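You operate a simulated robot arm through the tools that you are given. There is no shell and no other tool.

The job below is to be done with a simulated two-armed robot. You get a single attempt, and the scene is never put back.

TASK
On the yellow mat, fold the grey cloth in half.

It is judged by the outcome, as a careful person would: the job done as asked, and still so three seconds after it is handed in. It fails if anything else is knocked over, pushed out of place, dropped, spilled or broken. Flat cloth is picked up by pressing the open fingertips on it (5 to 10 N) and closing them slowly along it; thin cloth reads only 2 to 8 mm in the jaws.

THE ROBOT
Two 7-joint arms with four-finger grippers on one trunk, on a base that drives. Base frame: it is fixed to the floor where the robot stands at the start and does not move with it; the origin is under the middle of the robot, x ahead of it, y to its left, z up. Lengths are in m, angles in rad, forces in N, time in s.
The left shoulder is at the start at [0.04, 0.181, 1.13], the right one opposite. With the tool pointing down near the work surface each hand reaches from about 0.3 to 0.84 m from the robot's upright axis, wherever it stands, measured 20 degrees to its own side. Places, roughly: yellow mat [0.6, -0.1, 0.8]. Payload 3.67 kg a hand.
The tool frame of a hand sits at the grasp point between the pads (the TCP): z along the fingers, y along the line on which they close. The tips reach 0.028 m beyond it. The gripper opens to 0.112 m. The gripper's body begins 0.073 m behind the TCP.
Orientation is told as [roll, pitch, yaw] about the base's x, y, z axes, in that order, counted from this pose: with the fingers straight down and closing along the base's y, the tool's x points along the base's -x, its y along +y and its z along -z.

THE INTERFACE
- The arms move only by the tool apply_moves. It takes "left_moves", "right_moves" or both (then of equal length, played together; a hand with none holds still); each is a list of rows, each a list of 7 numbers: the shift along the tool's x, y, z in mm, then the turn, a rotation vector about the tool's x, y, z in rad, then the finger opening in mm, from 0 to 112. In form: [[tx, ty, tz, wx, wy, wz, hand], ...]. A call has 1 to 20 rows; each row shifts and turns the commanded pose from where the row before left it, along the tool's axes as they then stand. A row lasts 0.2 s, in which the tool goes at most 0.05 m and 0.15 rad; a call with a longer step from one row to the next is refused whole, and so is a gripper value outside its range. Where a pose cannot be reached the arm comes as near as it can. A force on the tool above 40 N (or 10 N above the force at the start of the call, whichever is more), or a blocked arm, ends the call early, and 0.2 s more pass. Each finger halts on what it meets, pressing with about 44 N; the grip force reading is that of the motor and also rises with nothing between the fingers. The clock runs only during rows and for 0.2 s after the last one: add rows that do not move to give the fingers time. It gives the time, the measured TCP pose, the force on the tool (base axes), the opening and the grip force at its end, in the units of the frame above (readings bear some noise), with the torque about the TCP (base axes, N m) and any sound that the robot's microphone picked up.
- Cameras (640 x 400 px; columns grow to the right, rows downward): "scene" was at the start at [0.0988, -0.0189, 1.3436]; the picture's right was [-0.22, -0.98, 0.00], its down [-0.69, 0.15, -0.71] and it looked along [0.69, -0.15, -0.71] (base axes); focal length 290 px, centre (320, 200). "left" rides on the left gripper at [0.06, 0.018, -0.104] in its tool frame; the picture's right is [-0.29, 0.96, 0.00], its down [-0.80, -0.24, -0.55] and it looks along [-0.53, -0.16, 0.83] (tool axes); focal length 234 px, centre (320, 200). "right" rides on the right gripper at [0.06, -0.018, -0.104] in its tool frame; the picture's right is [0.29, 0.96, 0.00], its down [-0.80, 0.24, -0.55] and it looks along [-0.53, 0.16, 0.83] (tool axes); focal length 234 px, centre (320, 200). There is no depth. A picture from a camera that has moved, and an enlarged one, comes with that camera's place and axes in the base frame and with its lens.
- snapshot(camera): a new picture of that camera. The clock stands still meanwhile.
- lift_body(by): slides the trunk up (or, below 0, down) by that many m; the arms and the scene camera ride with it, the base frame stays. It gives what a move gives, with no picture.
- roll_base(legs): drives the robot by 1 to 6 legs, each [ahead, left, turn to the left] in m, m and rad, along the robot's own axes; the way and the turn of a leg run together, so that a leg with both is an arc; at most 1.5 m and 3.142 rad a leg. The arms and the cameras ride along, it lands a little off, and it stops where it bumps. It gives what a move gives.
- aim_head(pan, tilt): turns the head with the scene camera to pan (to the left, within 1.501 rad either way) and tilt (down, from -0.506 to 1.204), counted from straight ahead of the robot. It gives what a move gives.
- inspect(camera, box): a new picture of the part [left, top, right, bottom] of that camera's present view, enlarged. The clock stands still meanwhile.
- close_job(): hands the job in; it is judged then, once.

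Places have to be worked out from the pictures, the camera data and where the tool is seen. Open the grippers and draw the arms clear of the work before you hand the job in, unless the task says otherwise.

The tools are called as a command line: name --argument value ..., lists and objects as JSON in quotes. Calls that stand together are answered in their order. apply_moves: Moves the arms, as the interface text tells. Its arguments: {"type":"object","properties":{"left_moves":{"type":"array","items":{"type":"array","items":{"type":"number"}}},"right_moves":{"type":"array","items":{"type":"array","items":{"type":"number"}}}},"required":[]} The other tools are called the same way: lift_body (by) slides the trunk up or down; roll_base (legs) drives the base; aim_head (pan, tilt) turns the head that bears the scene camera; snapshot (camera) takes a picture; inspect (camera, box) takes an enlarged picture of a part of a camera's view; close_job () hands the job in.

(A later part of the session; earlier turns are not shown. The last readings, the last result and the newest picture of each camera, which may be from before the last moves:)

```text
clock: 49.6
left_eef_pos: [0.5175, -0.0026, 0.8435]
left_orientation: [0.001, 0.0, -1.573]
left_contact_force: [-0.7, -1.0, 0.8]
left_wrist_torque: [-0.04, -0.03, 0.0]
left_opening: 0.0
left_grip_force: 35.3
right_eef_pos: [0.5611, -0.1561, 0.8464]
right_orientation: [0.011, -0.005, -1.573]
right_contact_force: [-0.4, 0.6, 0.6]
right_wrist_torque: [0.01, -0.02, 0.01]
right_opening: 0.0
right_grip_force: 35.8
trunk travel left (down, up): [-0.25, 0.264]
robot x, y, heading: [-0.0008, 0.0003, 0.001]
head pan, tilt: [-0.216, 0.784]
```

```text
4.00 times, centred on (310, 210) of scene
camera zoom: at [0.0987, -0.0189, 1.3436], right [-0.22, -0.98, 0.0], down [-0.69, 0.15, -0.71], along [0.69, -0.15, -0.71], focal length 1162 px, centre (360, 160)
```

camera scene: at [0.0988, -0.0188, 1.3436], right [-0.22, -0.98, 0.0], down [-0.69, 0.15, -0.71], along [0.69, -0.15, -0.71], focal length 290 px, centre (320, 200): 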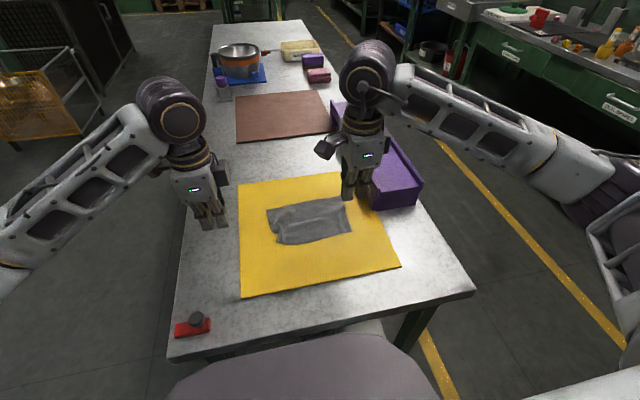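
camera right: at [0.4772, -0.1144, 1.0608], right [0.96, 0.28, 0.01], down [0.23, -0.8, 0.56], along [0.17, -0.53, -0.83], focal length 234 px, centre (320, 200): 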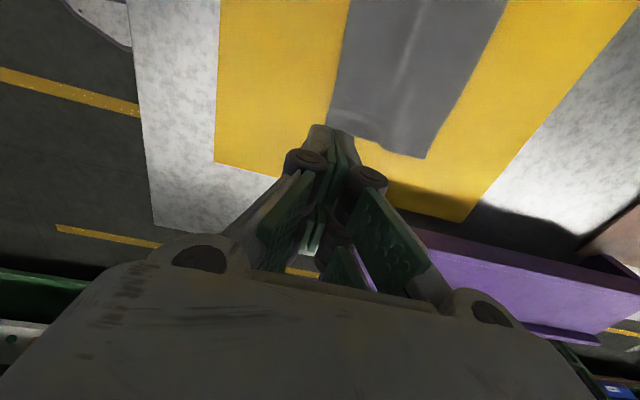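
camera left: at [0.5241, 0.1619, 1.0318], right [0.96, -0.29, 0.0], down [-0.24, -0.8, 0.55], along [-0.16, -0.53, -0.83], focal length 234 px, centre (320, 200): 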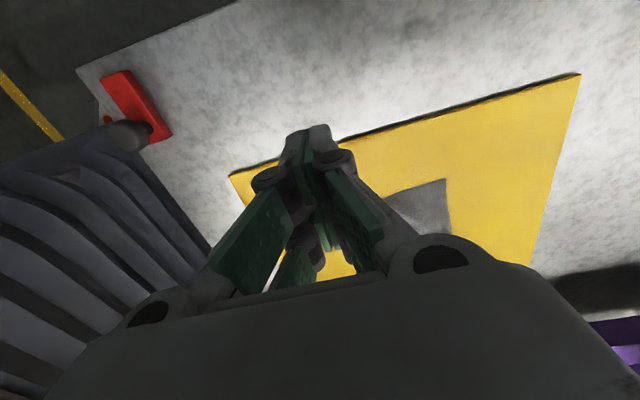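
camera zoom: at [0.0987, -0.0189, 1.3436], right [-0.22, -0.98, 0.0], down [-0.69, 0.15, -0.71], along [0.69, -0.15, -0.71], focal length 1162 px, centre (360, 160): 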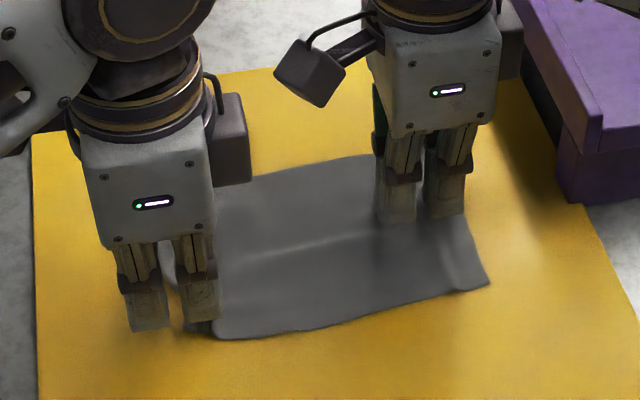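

From this side each finger shows two prongs about 32 mm apart along tool x, so I must account for that. I'll check the wrist views to see where the prongs sit over the cloth.

snapshot --camera "left"

snapshot --camera "right"

inspect --camera "scene" --box '[255, 190, 315, 250]'

```text
taken
camera left: at [0.5353, 0.0567, 0.9484], right [0.96, -0.29, 0.0], down [-0.24, -0.8, 0.55], along [-0.16, -0.53, -0.83], focal length 234 px, centre (320, 200)
```

left: 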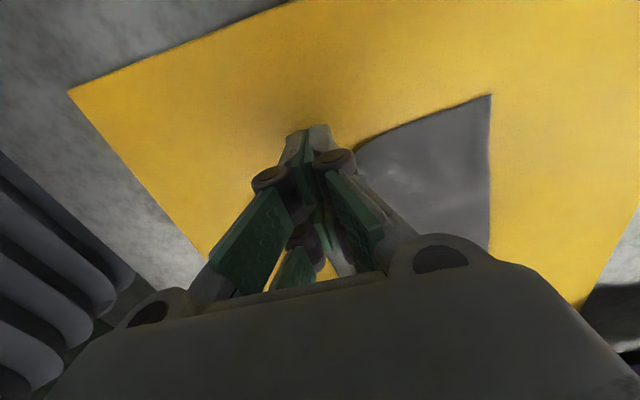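

```text
taken
camera right: at [0.5422, -0.0953, 0.9495], right [0.96, 0.29, 0.01], down [0.23, -0.8, 0.56], along [0.17, -0.53, -0.83], focal length 234 px, centre (320, 200)
```

right: 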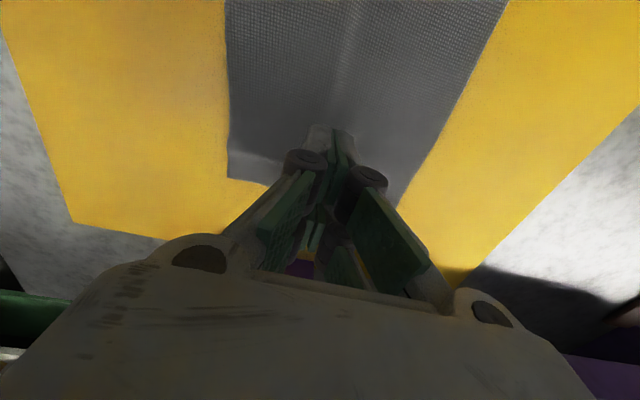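

```text
6.67 times, centred on (285, 220) of scene
camera zoom: at [0.0987, -0.0189, 1.3436], right [-0.22, -0.98, 0.0], down [-0.69, 0.15, -0.71], along [0.69, -0.15, -0.71], focal length 1936 px, centre (553, 67)
```

zoom: 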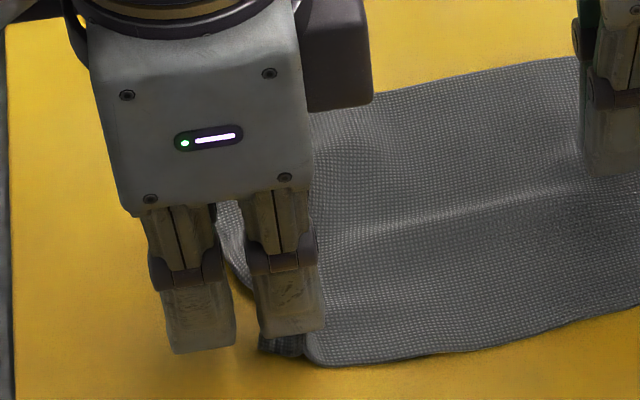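

The prongs span roughly ±30 mm about the TCP, so the left hand covers the tucked corner. I'll press both hands lightly onto the cloth and read the forces.

apply_moves --left_moves '[[0, 0, 4, 0, 0, 0, 0], [0, 0, 3, 0, 0, 0, 0], [0, 0, 1, 0, 0, 0, 0], [0, 0, 0, 0, 0, 0, 0]]' --right_moves '[[0, 0, 5, 0, 0, 0, 0], [0, 0, 4, 0, 0, 0, 0], [0, 0, 1.5, 0, 0, 0, 0], [0, 0, 0, 0, 0, 0, 0]]'

```text
clock: 50.6
left_eef_pos: [0.5163, -0.0027, 0.8379]
left_orientation: [0.004, -0.002, -1.573]
left_contact_force: [-1.2, 0.5, 17.6]
left_wrist_torque: [-0.34, 0.08, -0.03]
left_opening: 0.0002
left_grip_force: 35.3
right_eef_pos: [0.5608, -0.157, 0.8362]
right_orientation: [0.01, -0.003, -1.576]
right_contact_force: [0.3, 0.0, -0.1]
right_wrist_torque: [0.02, 0.02, 0.01]
right_opening: 0.0001
right_grip_force: 35.5
trunk travel left (down, up): [-0.25, 0.264]
robot x, y, heading: [-0.0024, 0.0024, 0.001]
head pan, tilt: [-0.216, 0.784]
```

The left hand presses 17 N, and the torque shows its inner prong is the one in contact. The right isn't touching yet, so I'll ease the left up 1 mm and lower the right 2 mm.

apply_moves --left_moves '[[0, 0, -1, 0, 0, 0, 0], [0, 0, 0, 0, 0, 0, 0], [0, 0, 0, 0, 0, 0, 0]]' --right_moves '[[0, 0, 1, 0, 0, 0, 0], [0, 0, 1, 0, 0, 0, 0], [0, 0, 0, 0, 0, 0, 0]]'

```text
clock: 51.4
left_eef_pos: [0.517, -0.0018, 0.8361]
left_orientation: [0.0, 0.0, -1.57]
left_contact_force: [0.8, -0.9, -0.7]
left_wrist_torque: [-0.02, 0.01, 0.02]
left_opening: 0.0
left_grip_force: 36.0
right_eef_pos: [0.5623, -0.156, 0.8336]
right_orientation: [0.01, -0.002, -1.575]
right_contact_force: [-0.7, -0.3, 3.0]
right_wrist_torque: [-0.02, 0.04, 0.0]
right_opening: 0.0
right_grip_force: 35.7
trunk travel left (down, up): [-0.25, 0.264]
robot x, y, heading: [-0.0035, 0.0028, 0.001]
head pan, tilt: [-0.216, 0.784]
```

The left press eased to zero as the ridge flattened, and the right presses 3 N. I'll press both slightly more and drag the left corner outward 16 mm while the right holds the cloth.

apply_moves --left_moves '[[0, 0, 1.3, 0, 0, 0, 0], [0, 0, 0, 0, 0, 0, 0], [2, 0, 0, 0, 0, 0, 0], [2, 0, 0, 0, 0, 0, 0], [2, 0, 0, 0, 0, 0, 0], [2, 0, 0, 0, 0, 0, 0], [2, 0, 0, 0, 0, 0, 0], [2, 0, 0, 0, 0, 0, 0], [2, 0, 0, 0, 0, 0, 0], [2, 0, 0, 0, 0, 0, 0], [0, 0, 0, 0, 0, 0, 0]]' --right_moves '[[0, 0, 0.6, 0, 0, 0, 0], [0, 0, 0, 0, 0, 0, 0], [0, 0, 0, 0, 0, 0, 0], [0, 0, 0, 0, 0, 0, 0], [0, 0, 0, 0, 0, 0, 0], [0, 0, 0, 0, 0, 0, 0], [0, 0, 0, 0, 0, 0, 0], [0, 0, 0, 0, 0, 0, 0], [0, 0, 0, 0, 0, 0, 0], [0, 0, 0, 0, 0, 0, 0], [0, 0, 0, 0, 0, 0, 0]]'

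inspect --camera "scene" --box '[230, 170, 390, 270]'

```text
clock: 53.8
left_eef_pos: [0.5164, 0.0126, 0.8366]
left_orientation: [0.0, 0.001, -1.572]
left_contact_force: [-0.1, -0.2, -0.3]
left_wrist_torque: [-0.01, 0.0, 0.0]
left_opening: 0.0
left_grip_force: 35.6
right_eef_pos: [0.5626, -0.1556, 0.8324]
right_orientation: [0.011, -0.003, -1.574]
right_contact_force: [4.5, -1.9, 10.6]
right_wrist_torque: [-0.07, -0.07, 0.02]
right_opening: 0.0002
right_grip_force: 36.1
trunk travel left (down, up): [-0.25, 0.264]
robot x, y, heading: [0.0012, -0.0008, 0.005]
head pan, tilt: [-0.216, 0.784]
```

```text
4.00 times, centred on (310, 220) of scene
camera zoom: at [0.0983, -0.0188, 1.3436], right [-0.22, -0.98, 0.0], down [-0.69, 0.15, -0.71], along [0.69, -0.15, -0.71], focal length 1162 px, centre (360, 120)
```

zoom: 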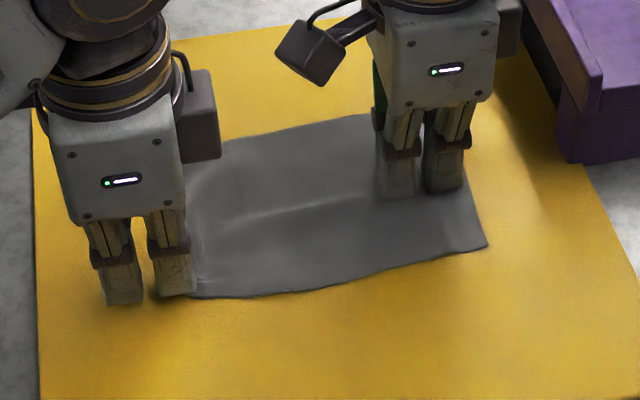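

The near left corner looks pulled out now. I'll lift the left hand away to check it, keeping the right hand as anchor.

apply_moves --left_moves '[[0, 0, -10, 0, 0, 0, 0], [10, 0, -20, 0, 0, 0, 0], [25, 0, -20, 0, 0, 0, 0], [30, 0, -10, 0, 0, 0, 0], [0, 0, 0, 0, 0, 0, 0]]'

inspect --camera "scene" --box '[250, 185, 370, 255]'

```text
clock: 55.0
left_eef_pos: [0.5159, 0.0781, 0.8961]
left_orientation: [-0.001, 0.0, -1.571]
left_contact_force: [0.1, 0.9, 0.2]
left_wrist_torque: [0.03, 0.01, 0.02]
left_opening: 0.0
left_grip_force: 36.3
right_eef_pos: [0.5611, -0.1572, 0.8335]
right_orientation: [0.011, -0.004, -1.572]
right_contact_force: [5.8, -1.6, 11.6]
right_wrist_torque: [-0.1, -0.08, 0.05]
right_opening: 0.0
right_grip_force: 35.7
trunk travel left (down, up): [-0.25, 0.264]
robot x, y, heading: [0.0031, -0.0014, -0.0]
head pan, tilt: [-0.216, 0.784]
```

```text
5.33 times, centred on (310, 220) of scene
camera zoom: at [0.0983, -0.0191, 1.3436], right [-0.22, -0.98, 0.0], down [-0.69, 0.15, -0.71], along [0.69, -0.15, -0.71], focal length 1549 px, centre (373, 93)
```

zoom: 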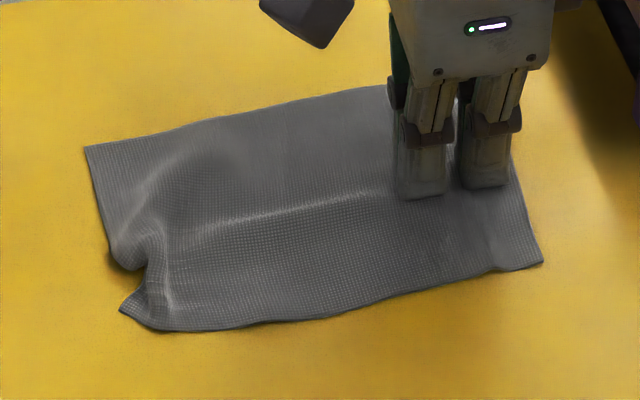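

The corner is much better, at (0.518, 0.001), but a notch remains in the left edge near (0.538, −0.010). I'll press the inner prong on that spot and drag outward once more.

apply_moves --left_moves '[[-25, 7, 0, 0, 0, 0, 0], [-25, 7, 10, 0, 0, 0, 0], [-24, 7, 15, 0, 0, 0, 0], [0, 0, 18, 0, 0, 0, 0], [0, 0, 14, 0, 0, 0, 0], [0, 0, 3, 0, 0, 0, 0], [0, 0, 1, 0, 0, 0, 0], [0, 0, 0, 0, 0, 0, 0]]'

```text
clock: 56.8
left_eef_pos: [0.5376, 0.0026, 0.835]
left_orientation: [0.0, 0.0, -1.573]
left_contact_force: [-1.2, -1.1, 2.1]
left_wrist_torque: [0.0, 0.0, -0.02]
left_opening: 0.0002
left_grip_force: 36.1
right_eef_pos: [0.5623, -0.1566, 0.8338]
right_orientation: [0.01, -0.003, -1.574]
right_contact_force: [6.0, -1.7, 12.5]
right_wrist_torque: [-0.07, -0.12, 0.01]
right_opening: 0.0
right_grip_force: 35.5
trunk travel left (down, up): [-0.25, 0.264]
robot x, y, heading: [0.0022, -0.0017, 0.001]
head pan, tilt: [-0.216, 0.784]
```

The left hand just touches with about 2 N. I'll press 1.2 mm more and drag outward 16 mm, then lift off and look.

apply_moves --left_moves '[[0, 0, 1.2, 0, 0, 0, 0], [0, 0, 0, 0, 0, 0, 0], [2, 0, 0, 0, 0, 0, 0], [2, 0, 0, 0, 0, 0, 0], [2, 0, 0, 0, 0, 0, 0], [2, 0, 0, 0, 0, 0, 0], [2, 0, 0, 0, 0, 0, 0], [2, 0, 0, 0, 0, 0, 0], [2, 0, 0, 0, 0, 0, 0], [2, 0, 0, 0, 0, 0, 0], [0, 0, -12, 0, 0, 0, 0], [15, 0, -20, 0, 0, 0, 0], [25, 0, -20, 0, 0, 0, 0], [20, 0, -10, 0, 0, 0, 0]]'

inspect --camera "scene" --box '[250, 185, 370, 255]'

```text
clock: 59.8
left_eef_pos: [0.537, 0.0814, 0.8961]
left_orientation: [-0.001, 0.0, -1.572]
left_contact_force: [0.4, -0.3, -0.5]
left_wrist_torque: [-0.02, -0.03, 0.03]
left_opening: 0.0
left_grip_force: 36.0
right_eef_pos: [0.5625, -0.1566, 0.8345]
right_orientation: [0.009, -0.003, -1.574]
right_contact_force: [6.0, -1.4, 15.0]
right_wrist_torque: [-0.05, -0.11, 0.03]
right_opening: 0.0
right_grip_force: 35.6
trunk travel left (down, up): [-0.25, 0.264]
robot x, y, heading: [0.0022, -0.0007, 0.004]
head pan, tilt: [-0.216, 0.784]
```

```text
5.33 times, centred on (310, 220) of scene
camera zoom: at [0.0982, -0.0183, 1.3436], right [-0.22, -0.98, 0.0], down [-0.69, 0.15, -0.71], along [0.69, -0.15, -0.71], focal length 1549 px, centre (373, 93)
```

zoom: 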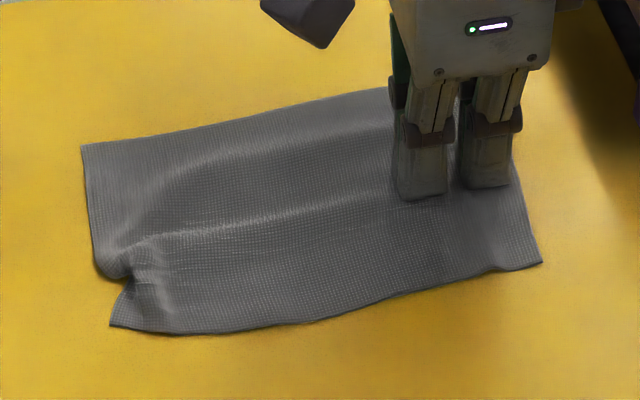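

Better still: the corner is now at (0.508, 0.006). What remains is a ripple across the width, which I can spread by pressing closed fingers mid-cloth and opening them along x. I'll bring the left hand to (0.562, −0.02).

apply_moves --left_moves '[[-30, 8, 0, 0, 0, 0, 0], [-30, 8, 0, 0, 0, 0, 0], [-30, 8, 5, 0, 0, 0, 0], [-11, 1, 15, 0, 0, 0, 0], [0, 0, 18, 0, 0, 0, 0], [0, 0, 14, 0, 0, 0, 0], [0, 0, 4, 0, 0, 0, 0], [0, 0, 3, 0, 0, 0, 0], [0, 0, 2, 0, 0, 0, 0], [0, 0, 0, 0, 0, 0, 0]]' --right_moves '[[0, 0, -1, 0, 0, 0, 0], [0, 0, 0, 0, 0, 0, 0], [0, 0, 0, 0, 0, 0, 0], [0, 0, 0, 0, 0, 0, 0], [0, 0, 0, 0, 0, 0, 0], [0, 0, 0, 0, 0, 0, 0], [0, 0, 0, 0, 0, 0, 0], [0, 0, 0, 0, 0, 0, 0], [0, 0, 0, 0, 0, 0, 0], [0, 0, 0, 0, 0, 0, 0]]'

inspect --camera "scene" --box '[230, 160, 390, 260]'

```text
clock: 62.0
left_eef_pos: [0.5615, -0.0213, 0.8346]
left_orientation: [-0.001, 0.0, -1.571]
left_contact_force: [0.3, -0.3, 0.5]
left_wrist_torque: [0.0, 0.01, 0.01]
left_opening: 0.0
left_grip_force: 35.6
right_eef_pos: [0.5615, -0.1564, 0.8347]
right_orientation: [0.009, -0.004, -1.571]
right_contact_force: [-1.5, 0.6, 0.4]
right_wrist_torque: [0.01, -0.01, -0.01]
right_opening: 0.0
right_grip_force: 36.0
trunk travel left (down, up): [-0.25, 0.264]
robot x, y, heading: [0.0, -0.0004, 0.004]
head pan, tilt: [-0.216, 0.784]
```

```text
4.00 times, centred on (310, 210) of scene
camera zoom: at [0.0987, -0.0189, 1.3436], right [-0.22, -0.98, 0.0], down [-0.69, 0.15, -0.71], along [0.69, -0.15, -0.71], focal length 1162 px, centre (360, 160)
```

zoom: 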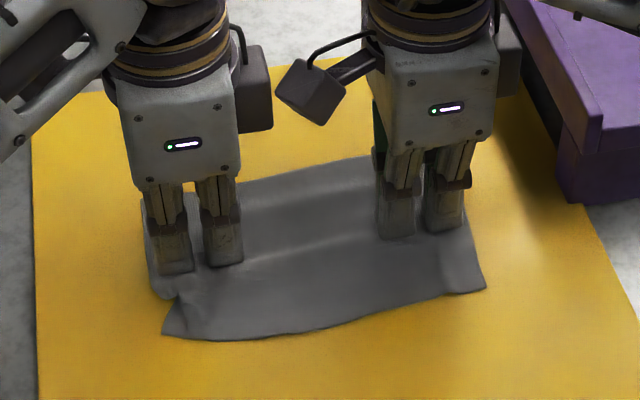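

Both hands are at the surface with almost no force. I'll press about 1 mm and open the fingers slowly to smooth the ripple outward along x.

apply_moves --left_moves '[[0, 0, 1.2, 0, 0, 0, 0], [0, 0, 0, 0, 0, 0, 4], [0, 0, 0, 0, 0, 0, 12], [0, 0, 0, 0, 0, 0, 20], [0, 0, 0, 0, 0, 0, 28], [0, 0, 0, 0, 0, 0, 36], [0, 0, 0, 0, 0, 0, 44], [0, 0, 0, 0, 0, 0, 52], [0, 0, 0, 0, 0, 0, 60], [0, 0, 0, 0, 0, 0, 68], [0, 0, 0, 0, 0, 0, 76], [0, 0, 0, 0, 0, 0, 84], [0, 0, 0, 0, 0, 0, 84]]' --right_moves '[[0, 0, 1.2, 0, 0, 0, 0], [0, 0, 0, 0, 0, 0, 4], [0, 0, 0, 0, 0, 0, 12], [0, 0, 0, 0, 0, 0, 20], [0, 0, 0, 0, 0, 0, 28], [0, 0, 0, 0, 0, 0, 36], [0, 0, 0, 0, 0, 0, 44], [0, 0, 0, 0, 0, 0, 52], [0, 0, 0, 0, 0, 0, 60], [0, 0, 0, 0, 0, 0, 68], [0, 0, 0, 0, 0, 0, 76], [0, 0, 0, 0, 0, 0, 84], [0, 0, 0, 0, 0, 0, 84]]'

inspect --camera "scene" --box '[230, 160, 390, 260]'

```text
clock: 64.8
left_eef_pos: [0.5619, -0.0208, 0.8339]
left_orientation: [-0.001, 0.0, -1.572]
left_contact_force: [0.2, -1.0, -1.0]
left_wrist_torque: [0.01, -0.03, 0.01]
left_opening: 0.0841
left_grip_force: 0.0
right_eef_pos: [0.5612, -0.157, 0.8334]
right_orientation: [0.008, -0.003, -1.573]
right_contact_force: [-0.5, -0.1, -0.4]
right_wrist_torque: [0.02, 0.03, -0.02]
right_opening: 0.0836
right_grip_force: 0.1
trunk travel left (down, up): [-0.25, 0.264]
robot x, y, heading: [0.0023, -0.0002, -0.002]
head pan, tilt: [-0.216, 0.784]
```

```text
4.00 times, centred on (310, 210) of scene
camera zoom: at [0.0988, -0.0189, 1.3436], right [-0.22, -0.98, 0.0], down [-0.69, 0.15, -0.71], along [0.69, -0.15, -0.71], focal length 1162 px, centre (360, 160)
```

zoom: 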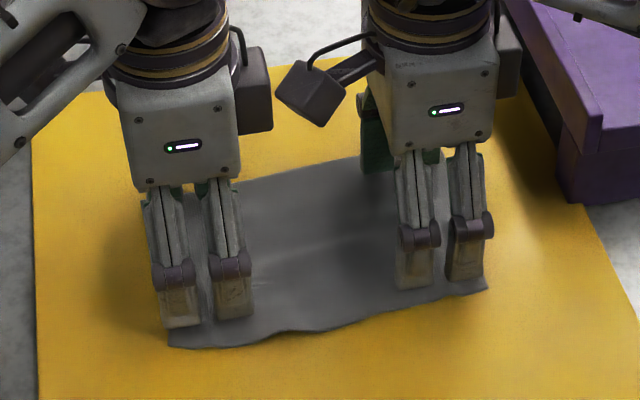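

The cloth looks flatter under the fingers. I'll lift both hands and move them aside for a clear look and fresh measurements.

apply_moves --left_moves '[[0, 0, -10, 0, 0, 0, 84], [0, 0, -20, 0, 0, 0, 70], [15, 0, -25, 0, 0, 0, 50], [30, 0, -25, 0, 0, 0, 30], [30, 0, -20, 0, 0, 0, 20], [25, 0, 0, 0, 0, 0, 20], [0, 0, 0, 0, 0, 0, 20]]' --right_moves '[[0, 0, -10, 0, 0, 0, 84], [0, 0, -20, 0, 0, 0, 70], [-5, 0, -25, 0, 0, 0, 50], [-20, 0, -25, 0, 0, 0, 30], [-30, 0, -20, 0, 0, 0, 20], [-30, 0, 0, 0, 0, 0, 20], [0, 0, 0, 0, 0, 0, 20]]'

inspect --camera "scene" --box '[250, 185, 370, 255]'

snapshot --camera "left"

snapshot --camera "right"

```text
clock: 66.4
left_eef_pos: [0.5635, 0.0784, 0.934]
left_orientation: [-0.001, 0.001, -1.573]
left_contact_force: [0.4, 0.1, -0.3]
left_wrist_torque: [-0.03, -0.03, 0.01]
left_opening: 0.0199
left_grip_force: 0.1
right_eef_pos: [0.5611, -0.2412, 0.9332]
right_orientation: [0.009, -0.003, -1.573]
right_contact_force: [0.2, 0.5, -0.5]
right_wrist_torque: [-0.01, 0.02, -0.01]
right_opening: 0.0201
right_grip_force: 0.2
trunk travel left (down, up): [-0.25, 0.264]
robot x, y, heading: [-0.0015, 0.0011, -0.002]
head pan, tilt: [-0.216, 0.784]
```

```text
5.33 times, centred on (310, 220) of scene
camera zoom: at [0.099, -0.0188, 1.3435], right [-0.21, -0.98, 0.0], down [-0.69, 0.15, -0.71], along [0.69, -0.15, -0.71], focal length 1549 px, centre (373, 93)
```

zoom: 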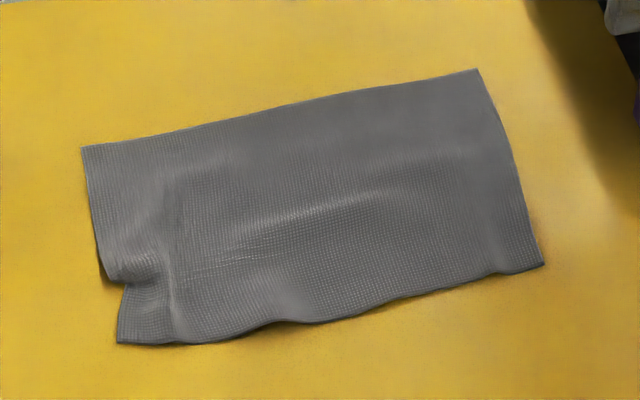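

```text
taken
camera left: at [0.5816, 0.1384, 1.0383], right [0.96, -0.29, 0.0], down [-0.24, -0.8, 0.55], along [-0.16, -0.53, -0.83], focal length 234 px, centre (320, 200)
```

left: 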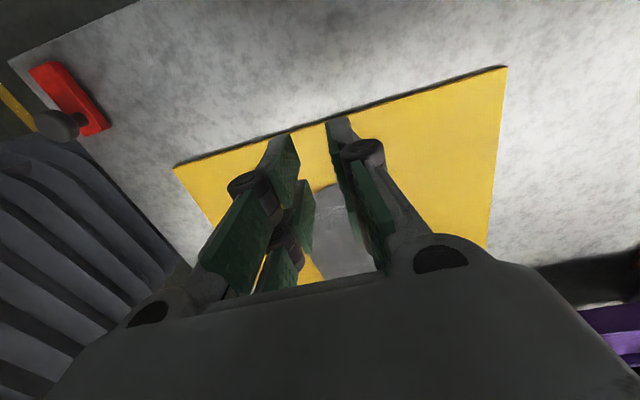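

```text
taken
camera right: at [0.5406, -0.1799, 1.0362], right [0.96, 0.29, 0.01], down [0.23, -0.8, 0.56], along [0.17, -0.53, -0.83], focal length 234 px, centre (320, 200)
```

right: 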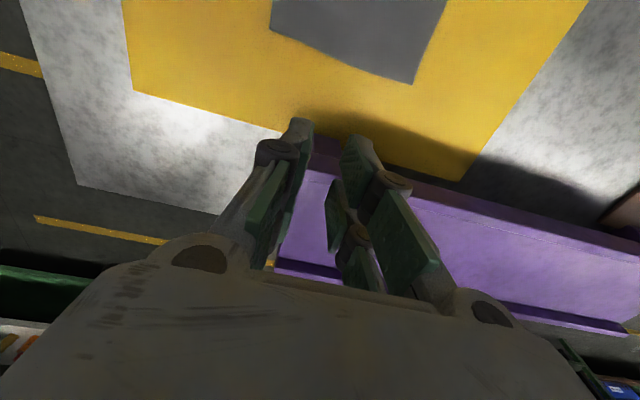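

The cloth is much flatter: near edge at x≈0.50, far edge at x≈0.62, with just a small notch in the left edge at x≈0.533. I'll do one more spread with the left hand centred on that notch.

apply_moves --left_moves '[[-30, -9, 0, 0, 0, 0, 10], [-30, -10, 10, 0, 0, 0, 0], [-29, -10, 25, 0, 0, 0, 0], [0, 0, 25, 0, 0, 0, 0], [0, 0, 20, 0, 0, 0, 0], [0, 0, 12, 0, 0, 0, 0], [0, 0, 5, 0, 0, 0, 0], [0, 0, 3, 0, 0, 0, 0], [0, 0, 1, 0, 0, 0, 0], [0, 0, 0, 0, 0, 0, 0]]'

inspect --camera "scene" --box '[250, 185, 370, 255]'

```text
clock: 68.6
left_eef_pos: [0.5338, -0.0099, 0.8325]
left_orientation: [0.002, -0.001, -1.57]
left_contact_force: [0.9, 2.1, 9.0]
left_wrist_torque: [0.11, 0.0, -0.03]
left_opening: 0.0
left_grip_force: 35.0
right_eef_pos: [0.5595, -0.2412, 0.9329]
right_orientation: [0.01, -0.003, -1.572]
right_contact_force: [-0.8, -0.9, -0.1]
right_wrist_torque: [-0.02, 0.03, 0.03]
right_opening: 0.0199
right_grip_force: 0.1
trunk travel left (down, up): [-0.25, 0.264]
robot x, y, heading: [-0.0007, 0.0014, 0.001]
head pan, tilt: [-0.216, 0.784]
```

```text
5.33 times, centred on (310, 220) of scene
camera zoom: at [0.0981, -0.0187, 1.3437], right [-0.21, -0.98, 0.0], down [-0.69, 0.15, -0.71], along [0.69, -0.15, -0.71], focal length 1549 px, centre (373, 93)
```

zoom: 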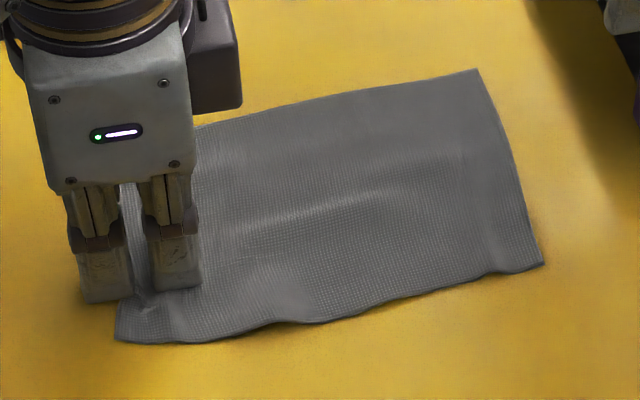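

The left hand presses 9 N right on the notch. I'll open slowly to 46 mm along x to spread it, then lift off and look.

apply_moves --left_moves '[[0, 0, 0, 0, 0, 0, 4], [0, 0, 0, 0, 0, 0, 10], [0, 0, 0, 0, 0, 0, 16], [0, 0, 0, 0, 0, 0, 22], [0, 0, 0.5, 0, 0, 0, 28], [0, 0, 0, 0, 0, 0, 34], [0, 0, 0.5, 0, 0, 0, 40], [0, 0, 0, 0, 0, 0, 46], [0, 0, 0, 0, 0, 0, 46], [0, 0, -12, 0, 0, 0, 46], [0, 0, -20, 0, 0, 0, 46], [20, 0, -25, 0, 0, 0, 30], [30, 0, -25, 0, 0, 0, 20], [30, 0, -20, 0, 0, 0, 20], [10, 0, 0, 0, 0, 0, 20]]'

inspect --camera "scene" --box '[250, 185, 370, 255]'

```text
clock: 71.8
left_eef_pos: [0.5345, 0.0783, 0.9346]
left_orientation: [0.0, -0.002, -1.573]
left_contact_force: [1.1, 0.3, 0.5]
left_wrist_torque: [-0.03, -0.01, 0.01]
left_opening: 0.02
left_grip_force: 0.0
right_eef_pos: [0.5598, -0.241, 0.9331]
right_orientation: [0.009, -0.003, -1.575]
right_contact_force: [0.4, 0.1, -0.2]
right_wrist_torque: [0.0, -0.03, 0.02]
right_opening: 0.02
right_grip_force: 0.0
trunk travel left (down, up): [-0.25, 0.264]
robot x, y, heading: [0.0, -0.0003, 0.003]
head pan, tilt: [-0.216, 0.784]
```

```text
5.33 times, centred on (310, 220) of scene
camera zoom: at [0.0989, -0.0189, 1.3435], right [-0.22, -0.98, 0.0], down [-0.69, 0.15, -0.71], along [0.69, -0.15, -0.71], focal length 1549 px, centre (373, 93)
```

zoom: 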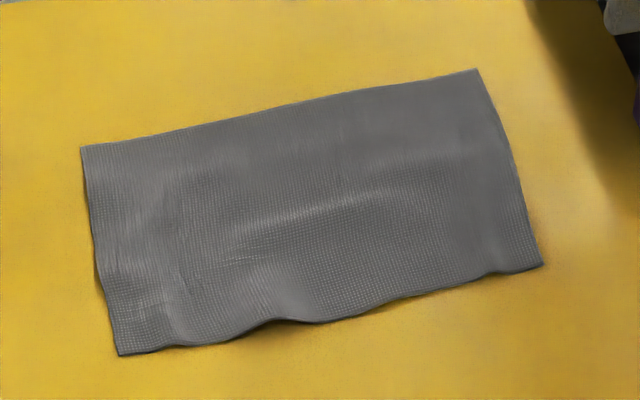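

The cloth is now a clean rectangle with corners near (0.616, 0.010), (0.627, −0.186), (0.502, −0.183) and (0.493, 0.004). Its centre line runs from x≈0.555 on the left to x≈0.565 on the right. I'll bring both hands onto that line, turned 3° to match, with the jaws 24 mm open.

apply_moves --left_moves '[[-20, 5, 0, 0, 0, 0, 24], [-25, 6, 0, 0, 0, 0, 24], [-25, 6, 10, 0, 0, 0, 24], [-26, 4, 20, 0, 0, 0, 24], [0, 0, 25, 0, 0, 0, 24], [0, 0, 25, 0, 0, -0.026, 24], [0, 0, 10, 0, 0, -0.026, 24], [0, 0, 0, 0, 0, 0, 24]]' --right_moves '[[20, 1, 0, 0, 0, 0, 24], [20, 1, 0, 0, 0, 0, 24], [20, 1, 10, 0, 0, 0, 24], [25, 0, 20, 0, 0, 0, 24], [0, 0, 25, 0, 0, 0, 24], [0, 0, 20, 0, 0, -0.026, 24], [0, 0, 8, 0, 0, -0.026, 24], [0, 0, 0, 0, 0, 0, 24]]'

inspect --camera "scene" --box '[230, 160, 390, 260]'

snapshot --camera "left"

snapshot --camera "right"

```text
clock: 73.6
left_eef_pos: [0.5553, -0.0172, 0.8439]
left_orientation: [0.001, 0.001, -1.519]
left_contact_force: [-0.2, -0.4, -0.6]
left_wrist_torque: [0.01, 0.01, -0.03]
left_opening: 0.0239
left_grip_force: 0.0
right_eef_pos: [0.5649, -0.1566, 0.8494]
right_orientation: [0.01, -0.003, -1.521]
right_contact_force: [-0.5, -0.2, 0.1]
right_wrist_torque: [0.02, 0.02, 0.02]
right_opening: 0.0238
right_grip_force: 0.0
trunk travel left (down, up): [-0.25, 0.264]
robot x, y, heading: [-0.0007, 0.0045, -0.002]
head pan, tilt: [-0.216, 0.784]
```

```text
4.00 times, centred on (310, 210) of scene
camera zoom: at [0.0988, -0.0189, 1.3436], right [-0.22, -0.98, 0.0], down [-0.69, 0.15, -0.71], along [0.69, -0.15, -0.71], focal length 1162 px, centre (360, 160)
```

zoom: 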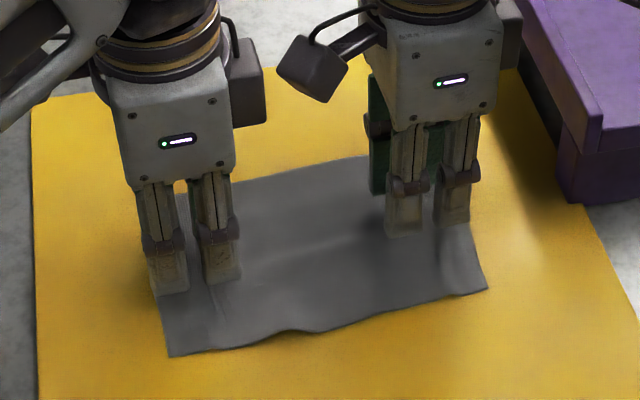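

```text
taken
camera left: at [0.5708, 0.0444, 0.9484], right [0.97, -0.24, 0.0], down [-0.2, -0.81, 0.55], along [-0.13, -0.54, -0.83], focal length 234 px, centre (320, 200)
```

left: 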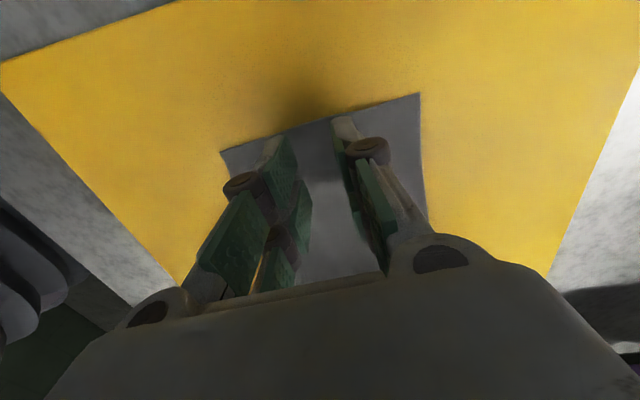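

```text
taken
camera right: at [0.5426, -0.0966, 0.9522], right [0.94, 0.34, 0.01], down [0.27, -0.78, 0.56], along [0.19, -0.52, -0.83], focal length 234 px, centre (320, 200)
```

right: 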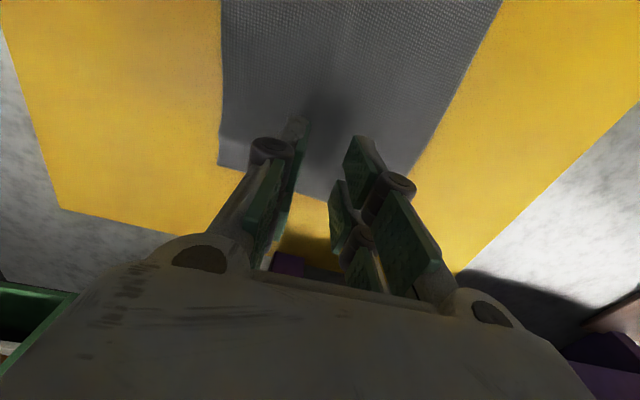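

The wrist views confirm the mid-points: about x≈0.557 under the left hand and x≈0.564 under the right. I'll nudge the left +1.5 mm and lower both to touch.

apply_moves --left_moves '[[0, 1.5, 3, 0, 0, 0, 24], [0, 0, 3, 0, 0, 0, 24], [0, 0, 3, 0, 0, 0, 24], [0, 0, 1, 0, 0, 0, 24], [0, 0, 0, 0, 0, 0, 24]]' --right_moves '[[0, -0.5, 5, 0, 0, 0, 24], [0, 0, 5, 0, 0, 0, 24], [0, 0, 3, 0, 0, 0, 24], [0, 0, 1, 0, 0, 0, 24], [0, 0, 0, 0, 0, 0, 24]]'

```text
clock: 74.8
left_eef_pos: [0.5573, -0.0164, 0.8363]
left_orientation: [0.004, -0.001, -1.521]
left_contact_force: [2.4, 0.0, 11.8]
left_wrist_torque: [0.2, 0.07, -0.05]
left_opening: 0.0239
left_grip_force: 0.0
right_eef_pos: [0.5647, -0.1555, 0.8361]
right_orientation: [0.01, -0.004, -1.521]
right_contact_force: [0.6, 0.2, 0.3]
right_wrist_torque: [-0.02, 0.01, -0.04]
right_opening: 0.0237
right_grip_force: 0.0
trunk travel left (down, up): [-0.25, 0.264]
robot x, y, heading: [0.0023, 0.0012, 0.0]
head pan, tilt: [-0.216, 0.784]
```

The left hand presses 12 N and the right isn't yet in contact. I'll lower the right about 2 mm and ease the left slightly.

apply_moves --left_moves '[[0, 0, -0.3, 0, 0, 0, 24], [0, 0, 0, 0, 0, 0, 24], [0, 0, 0, 0, 0, 0, 24]]' --right_moves '[[0, 0, 1, 0, 0, 0, 24], [0, 0, 0.8, 0, 0, 0, 24], [0, 0, 0, 0, 0, 0, 24]]'

```text
clock: 75.6
left_eef_pos: [0.5556, -0.0169, 0.8354]
left_orientation: [0.0, -0.002, -1.52]
left_contact_force: [5.3, -1.4, 12.3]
left_wrist_torque: [0.09, -0.14, -0.07]
left_opening: 0.0247
left_grip_force: 0.5
right_eef_pos: [0.5649, -0.1559, 0.8352]
right_orientation: [0.013, -0.003, -1.523]
right_contact_force: [0.5, -0.1, 12.7]
right_wrist_torque: [-0.04, 0.19, 0.03]
right_opening: 0.0236
right_grip_force: 0.1
trunk travel left (down, up): [-0.25, 0.264]
robot x, y, heading: [0.0026, 0.0002, 0.002]
head pan, tilt: [-0.216, 0.784]
```

Both hands press about 12 N, but the right's torque shows its near finger carrying most of the load. I'll tilt the right hand slightly to balance its fingers and ease both a little.

apply_moves --left_moves '[[0, 0, -0.4, 0, 0, 0, 24], [0, 0, 0, 0, 0, 0, 24], [0, 0, 0, 0, 0, 0, 24]]' --right_moves '[[0, 0, -0.3, 0.015, 0, 0, 24], [0, 0, 0, 0, 0, 0, 24], [0, 0, 0, 0, 0, 0, 24]]'

```text
clock: 76.4
left_eef_pos: [0.5551, -0.0164, 0.8351]
left_orientation: [0.002, 0.0, -1.522]
left_contact_force: [3.8, -2.1, 13.9]
left_wrist_torque: [0.1, -0.12, 0.0]
left_opening: 0.0241
left_grip_force: 0.1
right_eef_pos: [0.5649, -0.1555, 0.8352]
right_orientation: [-0.004, -0.004, -1.523]
right_contact_force: [4.8, 0.8, 14.7]
right_wrist_torque: [0.05, -0.23, 0.02]
right_opening: 0.0241
right_grip_force: 0.0
trunk travel left (down, up): [-0.25, 0.264]
robot x, y, heading: [-0.0014, 0.001, 0.002]
head pan, tilt: [-0.216, 0.784]
```

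The right hand is balanced now, with both hands pressing about 14 N. I'll ease up 0.8 mm and close slowly so a ridge forms on the centre line.

apply_moves --left_moves '[[0, 0, -0.8, 0, 0, 0, 24], [0, 0, 0, 0, 0, 0, 24], [0, 0, 0, 0, 0, 0, 22], [0, 0, 0, 0, 0, 0, 20], [0, 0, 0, 0, 0, 0, 18], [0, 0, 0, 0, 0, 0, 16], [0, 0, 0, 0, 0, 0, 14]]' --right_moves '[[0, 0, -0.8, 0, 0, 0, 24], [0, 0, 0, 0, 0, 0, 24], [0, 0, 0, 0, 0, 0, 22], [0, 0, 0, 0, 0, 0, 20], [0, 0, 0, 0, 0, 0, 18], [0, 0, 0, 0, 0, 0, 16], [0, 0, 0, 0, 0, 0, 14]]'

inspect --camera "scene" --box '[240, 180, 370, 260]'

inspect --camera "left" --box '[200, 70, 440, 290]'

inspect --camera "right" --box '[200, 0, 500, 280]'

```text
clock: 78.0
left_eef_pos: [0.5548, -0.0155, 0.8353]
left_orientation: [0.0, 0.0, -1.521]
left_contact_force: [-0.9, -0.4, 4.5]
left_wrist_torque: [0.05, 0.05, -0.01]
left_opening: 0.0142
left_grip_force: 0.0
right_eef_pos: [0.5632, -0.157, 0.8352]
right_orientation: [-0.004, -0.004, -1.523]
right_contact_force: [1.5, -0.1, 6.1]
right_wrist_torque: [0.04, -0.04, 0.01]
right_opening: 0.0145
right_grip_force: 0.5
trunk travel left (down, up): [-0.25, 0.264]
robot x, y, heading: [0.0019, 0.0001, 0.004]
head pan, tilt: [-0.216, 0.784]
```

```text
4.92 times, centred on (305, 220) of scene
camera zoom: at [0.0977, -0.0188, 1.3436], right [-0.22, -0.98, 0.0], down [-0.69, 0.15, -0.71], along [0.69, -0.15, -0.71], focal length 1430 px, centre (394, 102)
```

zoom: 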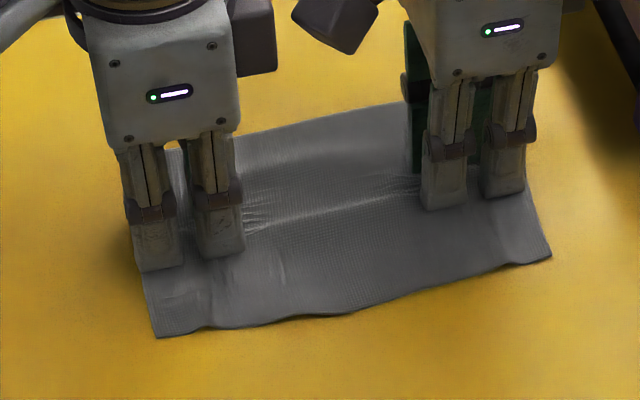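

```text
1.82 times, centred on (320, 180) of left
camera zoom: at [0.5709, 0.0453, 0.9395], right [0.97, -0.24, 0.0], down [-0.2, -0.81, 0.55], along [-0.13, -0.54, -0.83], focal length 426 px, centre (320, 236)
```

zoom: 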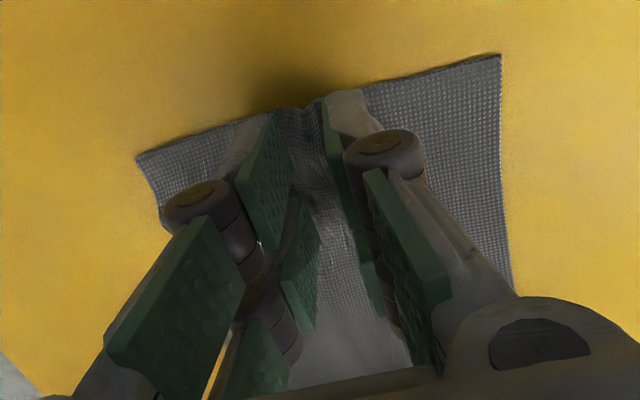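

```text
1.43 times, centred on (350, 140) of right
camera zoom: at [0.5426, -0.0961, 0.9387], right [0.94, 0.34, -0.01], down [0.28, -0.78, 0.56], along [0.18, -0.53, -0.83], focal length 334 px, centre (277, 286)
```

zoom: 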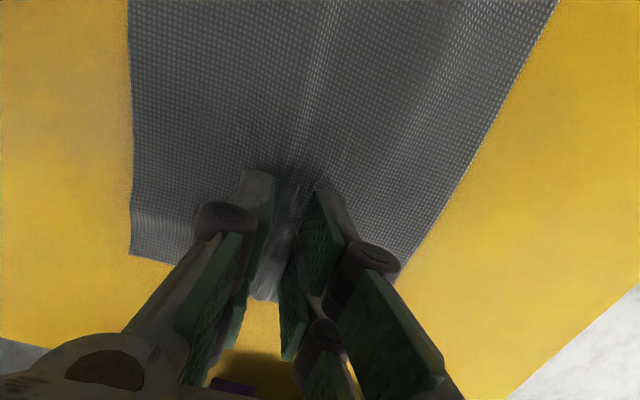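

A ridge is forming along the centre line. On the right it's centred (near half 59 mm, far half 56 mm), but on the left the near half is about 7 mm short. I'll lift the left hand, shift it 3.5 mm forward, and press again.

apply_moves --left_moves '[[0, 0, -2, 0, 0, 0, 16], [0, 0, -4, 0, 0, 0, 20], [0, 1.8, 0, 0, 0, 0, 24], [0, 1.7, 0, 0, 0, 0, 24], [0, 0, 3, 0, 0, 0, 24], [0, 0, 2, 0, 0, 0, 24], [0, 0, 1, 0, 0, 0, 24], [0, 0, 0, 0, 0, 0, 24]]'

inspect --camera "left" --box '[200, 70, 440, 290]'

```text
clock: 79.8
left_eef_pos: [0.5606, -0.0147, 0.8361]
left_orientation: [0.003, 0.0, -1.52]
left_contact_force: [0.1, 0.2, 5.6]
left_wrist_torque: [0.14, -0.01, 0.01]
left_opening: 0.0241
left_grip_force: 0.2
right_eef_pos: [0.5651, -0.1564, 0.8346]
right_orientation: [-0.006, -0.004, -1.523]
right_contact_force: [-1.0, -0.1, 2.3]
right_wrist_torque: [-0.02, 0.02, -0.03]
right_opening: 0.0142
right_grip_force: 0.3
trunk travel left (down, up): [-0.25, 0.264]
robot x, y, heading: [0.0001, -0.0008, -0.004]
head pan, tilt: [-0.216, 0.784]
```

```text
1.82 times, centred on (320, 180) of left
camera zoom: at [0.5749, 0.0451, 0.9399], right [0.97, -0.24, 0.0], down [-0.2, -0.81, 0.55], along [-0.13, -0.54, -0.83], focal length 426 px, centre (320, 236)
```

zoom: 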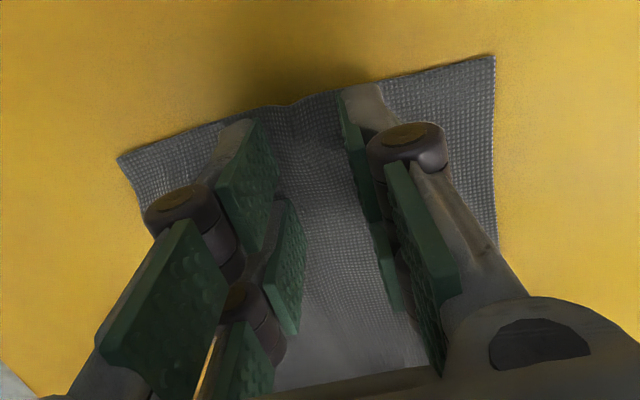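

Camera data put the left TCP at x≈0.560 while the cloth's left edge mid-point is x≈0.558, so I overshot by about 2 mm. I'll lift slightly, shift back 1.7 mm, press again, and match the right to a light press.

apply_moves --left_moves '[[0, 0, -4, 0, 0, 0, 24], [0, -1.7, 0, 0, 0, 0, 24], [0, 0, 3, 0, 0, 0, 24], [0, 0, 1, 0, 0, 0, 24], [0, 0, 0.5, 0, 0, 0, 24], [0, 0, 0, 0, 0, 0, 24]]' --right_moves '[[0, 0, 0, 0, 0, 0, 14], [0, 0, 0, 0, 0, 0, 14], [0, 0, 0, 0, 0, 0, 14], [0, 0, 0, 0, 0, 0, 14], [0, 0, 0.5, 0, 0, 0, 14], [0, 0, 0, 0, 0, 0, 14]]'

```text
clock: 81.2
left_eef_pos: [0.5574, -0.016, 0.8369]
left_orientation: [0.003, -0.002, -1.52]
left_contact_force: [2.1, -1.0, 7.2]
left_wrist_torque: [0.13, 0.0, -0.04]
left_opening: 0.0239
left_grip_force: 0.0
right_eef_pos: [0.5655, -0.1566, 0.8344]
right_orientation: [-0.004, -0.004, -1.522]
right_contact_force: [-1.6, -0.6, 6.1]
right_wrist_torque: [0.03, 0.02, -0.05]
right_opening: 0.0141
right_grip_force: 0.1
trunk travel left (down, up): [-0.25, 0.264]
robot x, y, heading: [0.0013, -0.0044, 0.002]
head pan, tilt: [-0.216, 0.784]
```

The left presses 7 N but mostly on its outer prong. I'll tilt it slightly to seat both prongs, close it to 14 mm, then close both hands together.

apply_moves --left_moves '[[0, 0, 0.2, 0, 0.01, 0, 24], [0, 0, 0, 0, 0, 0, 24], [0, 0, 0, 0, 0, 0, 22], [0, 0, 0, 0, 0, 0, 20], [0, 0, 0, 0, 0, 0, 18], [0, 0, 0, 0, 0, 0, 16], [0, 0, 0, 0, 0, 0, 14], [0, 0, 0, 0, 0, 0, 12], [0, 0, 0, 0, 0, 0, 10], [0, 0, 0, 0, 0, 0, 8]]' --right_moves '[[0, 0, 0, 0, 0, 0, 14], [0, 0, 0, 0, 0, 0, 14], [0, 0, 0, 0, 0, 0, 14], [0, 0, 0, 0, 0, 0, 14], [0, 0, 0, 0, 0, 0, 14], [0, 0, 0, 0, 0, 0, 14], [0, 0, 0, 0, 0, 0, 14], [0, 0, 0, 0, 0, 0, 12], [0, 0, 0, 0, 0, 0, 10], [0, 0, 0, 0, 0, 0, 8]]'

inspect --camera "left" --box '[200, 70, 440, 290]'

inspect --camera "right" --box '[200, 0, 500, 280]'

inspect --camera "scene" --box '[240, 180, 370, 260]'

```text
clock: 83.4
left_eef_pos: [0.5571, -0.016, 0.8347]
left_orientation: [0.0, 0.01, -1.52]
left_contact_force: [0.8, -0.1, 4.2]
left_wrist_torque: [-0.09, -0.05, 0.01]
left_opening: 0.0079
left_grip_force: 0.0
right_eef_pos: [0.5649, -0.1561, 0.8347]
right_orientation: [-0.006, -0.004, -1.52]
right_contact_force: [-1.0, -1.4, 6.9]
right_wrist_torque: [0.05, 0.03, 0.0]
right_opening: 0.0087
right_grip_force: 0.3
trunk travel left (down, up): [-0.25, 0.264]
robot x, y, heading: [-0.0009, -0.0001, -0.001]
head pan, tilt: [-0.216, 0.784]
```

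```text
1.82 times, centred on (320, 180) of left
camera zoom: at [0.5728, 0.0441, 0.9396], right [0.97, -0.24, 0.0], down [-0.2, -0.81, 0.55], along [-0.13, -0.53, -0.84], focal length 426 px, centre (320, 236)
```

zoom: 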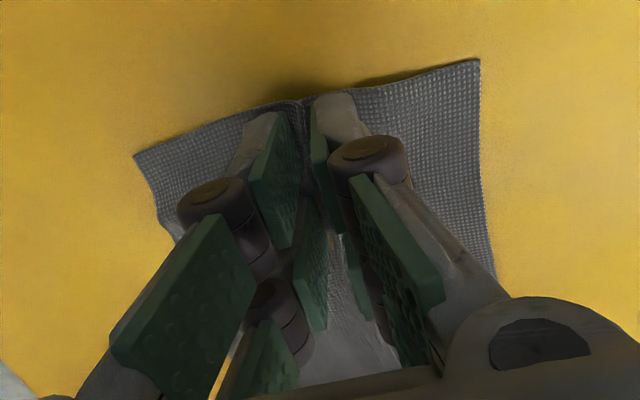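

```text
1.43 times, centred on (350, 140) of right
camera zoom: at [0.5427, -0.0959, 0.9382], right [0.94, 0.34, -0.01], down [0.28, -0.78, 0.56], along [0.18, -0.53, -0.83], focal length 334 px, centre (277, 286)
```

zoom: 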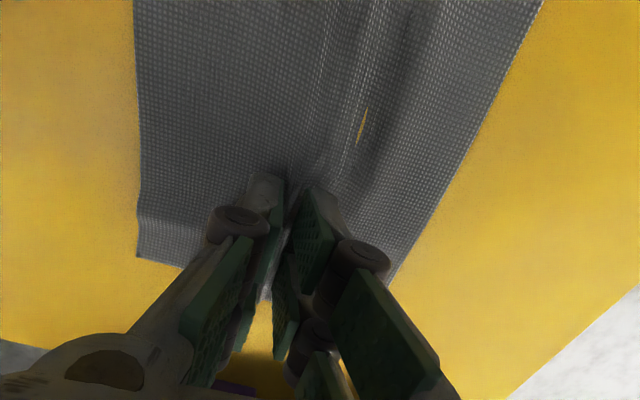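

```text
4.92 times, centred on (305, 220) of scene
camera zoom: at [0.0978, -0.0188, 1.3436], right [-0.22, -0.98, 0.0], down [-0.69, 0.15, -0.71], along [0.69, -0.15, -0.71], focal length 1430 px, centre (394, 102)
```

zoom: 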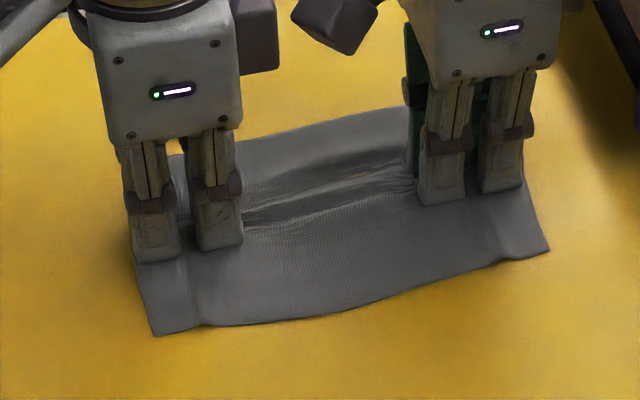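

The ridge is well centred now: left halves 56/53 mm, right halves 56/56 mm. I'll finish closing both jaws and check the grip readings.

apply_moves --left_moves '[[0, 0, 0, 0, 0, 0, 6], [0, 0, 0, 0, 0, 0, 4], [0, 0, 0, 0, 0, 0, 2], [0, 0, 0, 0, 0, 0, 0], [0, 0, 0, 0, 0, 0, 0], [0, 0, 0, 0, 0, 0, 0]]' --right_moves '[[0, 0, 0, 0, 0, 0, 6], [0, 0, 0, 0, 0, 0, 4], [0, 0, 0, 0, 0, 0, 2], [0, 0, 0, 0, 0, 0, 0], [0, 0, 0, 0, 0, 0, 0], [0, 0, 0, 0, 0, 0, 0]]'

inspect --camera "scene" --box '[240, 180, 370, 260]'

```text
clock: 84.8
left_eef_pos: [0.558, -0.0165, 0.8343]
left_orientation: [0.001, 0.012, -1.521]
left_contact_force: [0.7, -0.4, -0.2]
left_wrist_torque: [-0.02, 0.02, 0.0]
left_opening: 0.0024
left_grip_force: 41.8
right_eef_pos: [0.5649, -0.1549, 0.8345]
right_orientation: [-0.006, -0.004, -1.523]
right_contact_force: [-0.7, 1.0, 6.2]
right_wrist_torque: [0.04, -0.03, 0.06]
right_opening: 0.003
right_grip_force: 39.4
trunk travel left (down, up): [-0.25, 0.264]
robot x, y, heading: [0.002, -0.0, -0.0]
head pan, tilt: [-0.216, 0.784]
```

```text
4.92 times, centred on (305, 220) of scene
camera zoom: at [0.0986, -0.0188, 1.3436], right [-0.22, -0.98, 0.0], down [-0.69, 0.15, -0.71], along [0.69, -0.15, -0.71], focal length 1430 px, centre (394, 102)
```

zoom: 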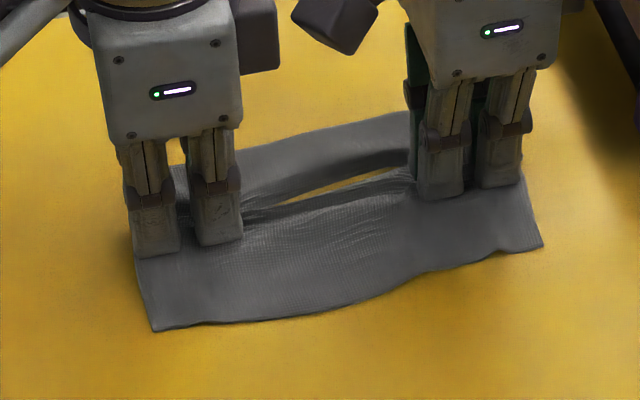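

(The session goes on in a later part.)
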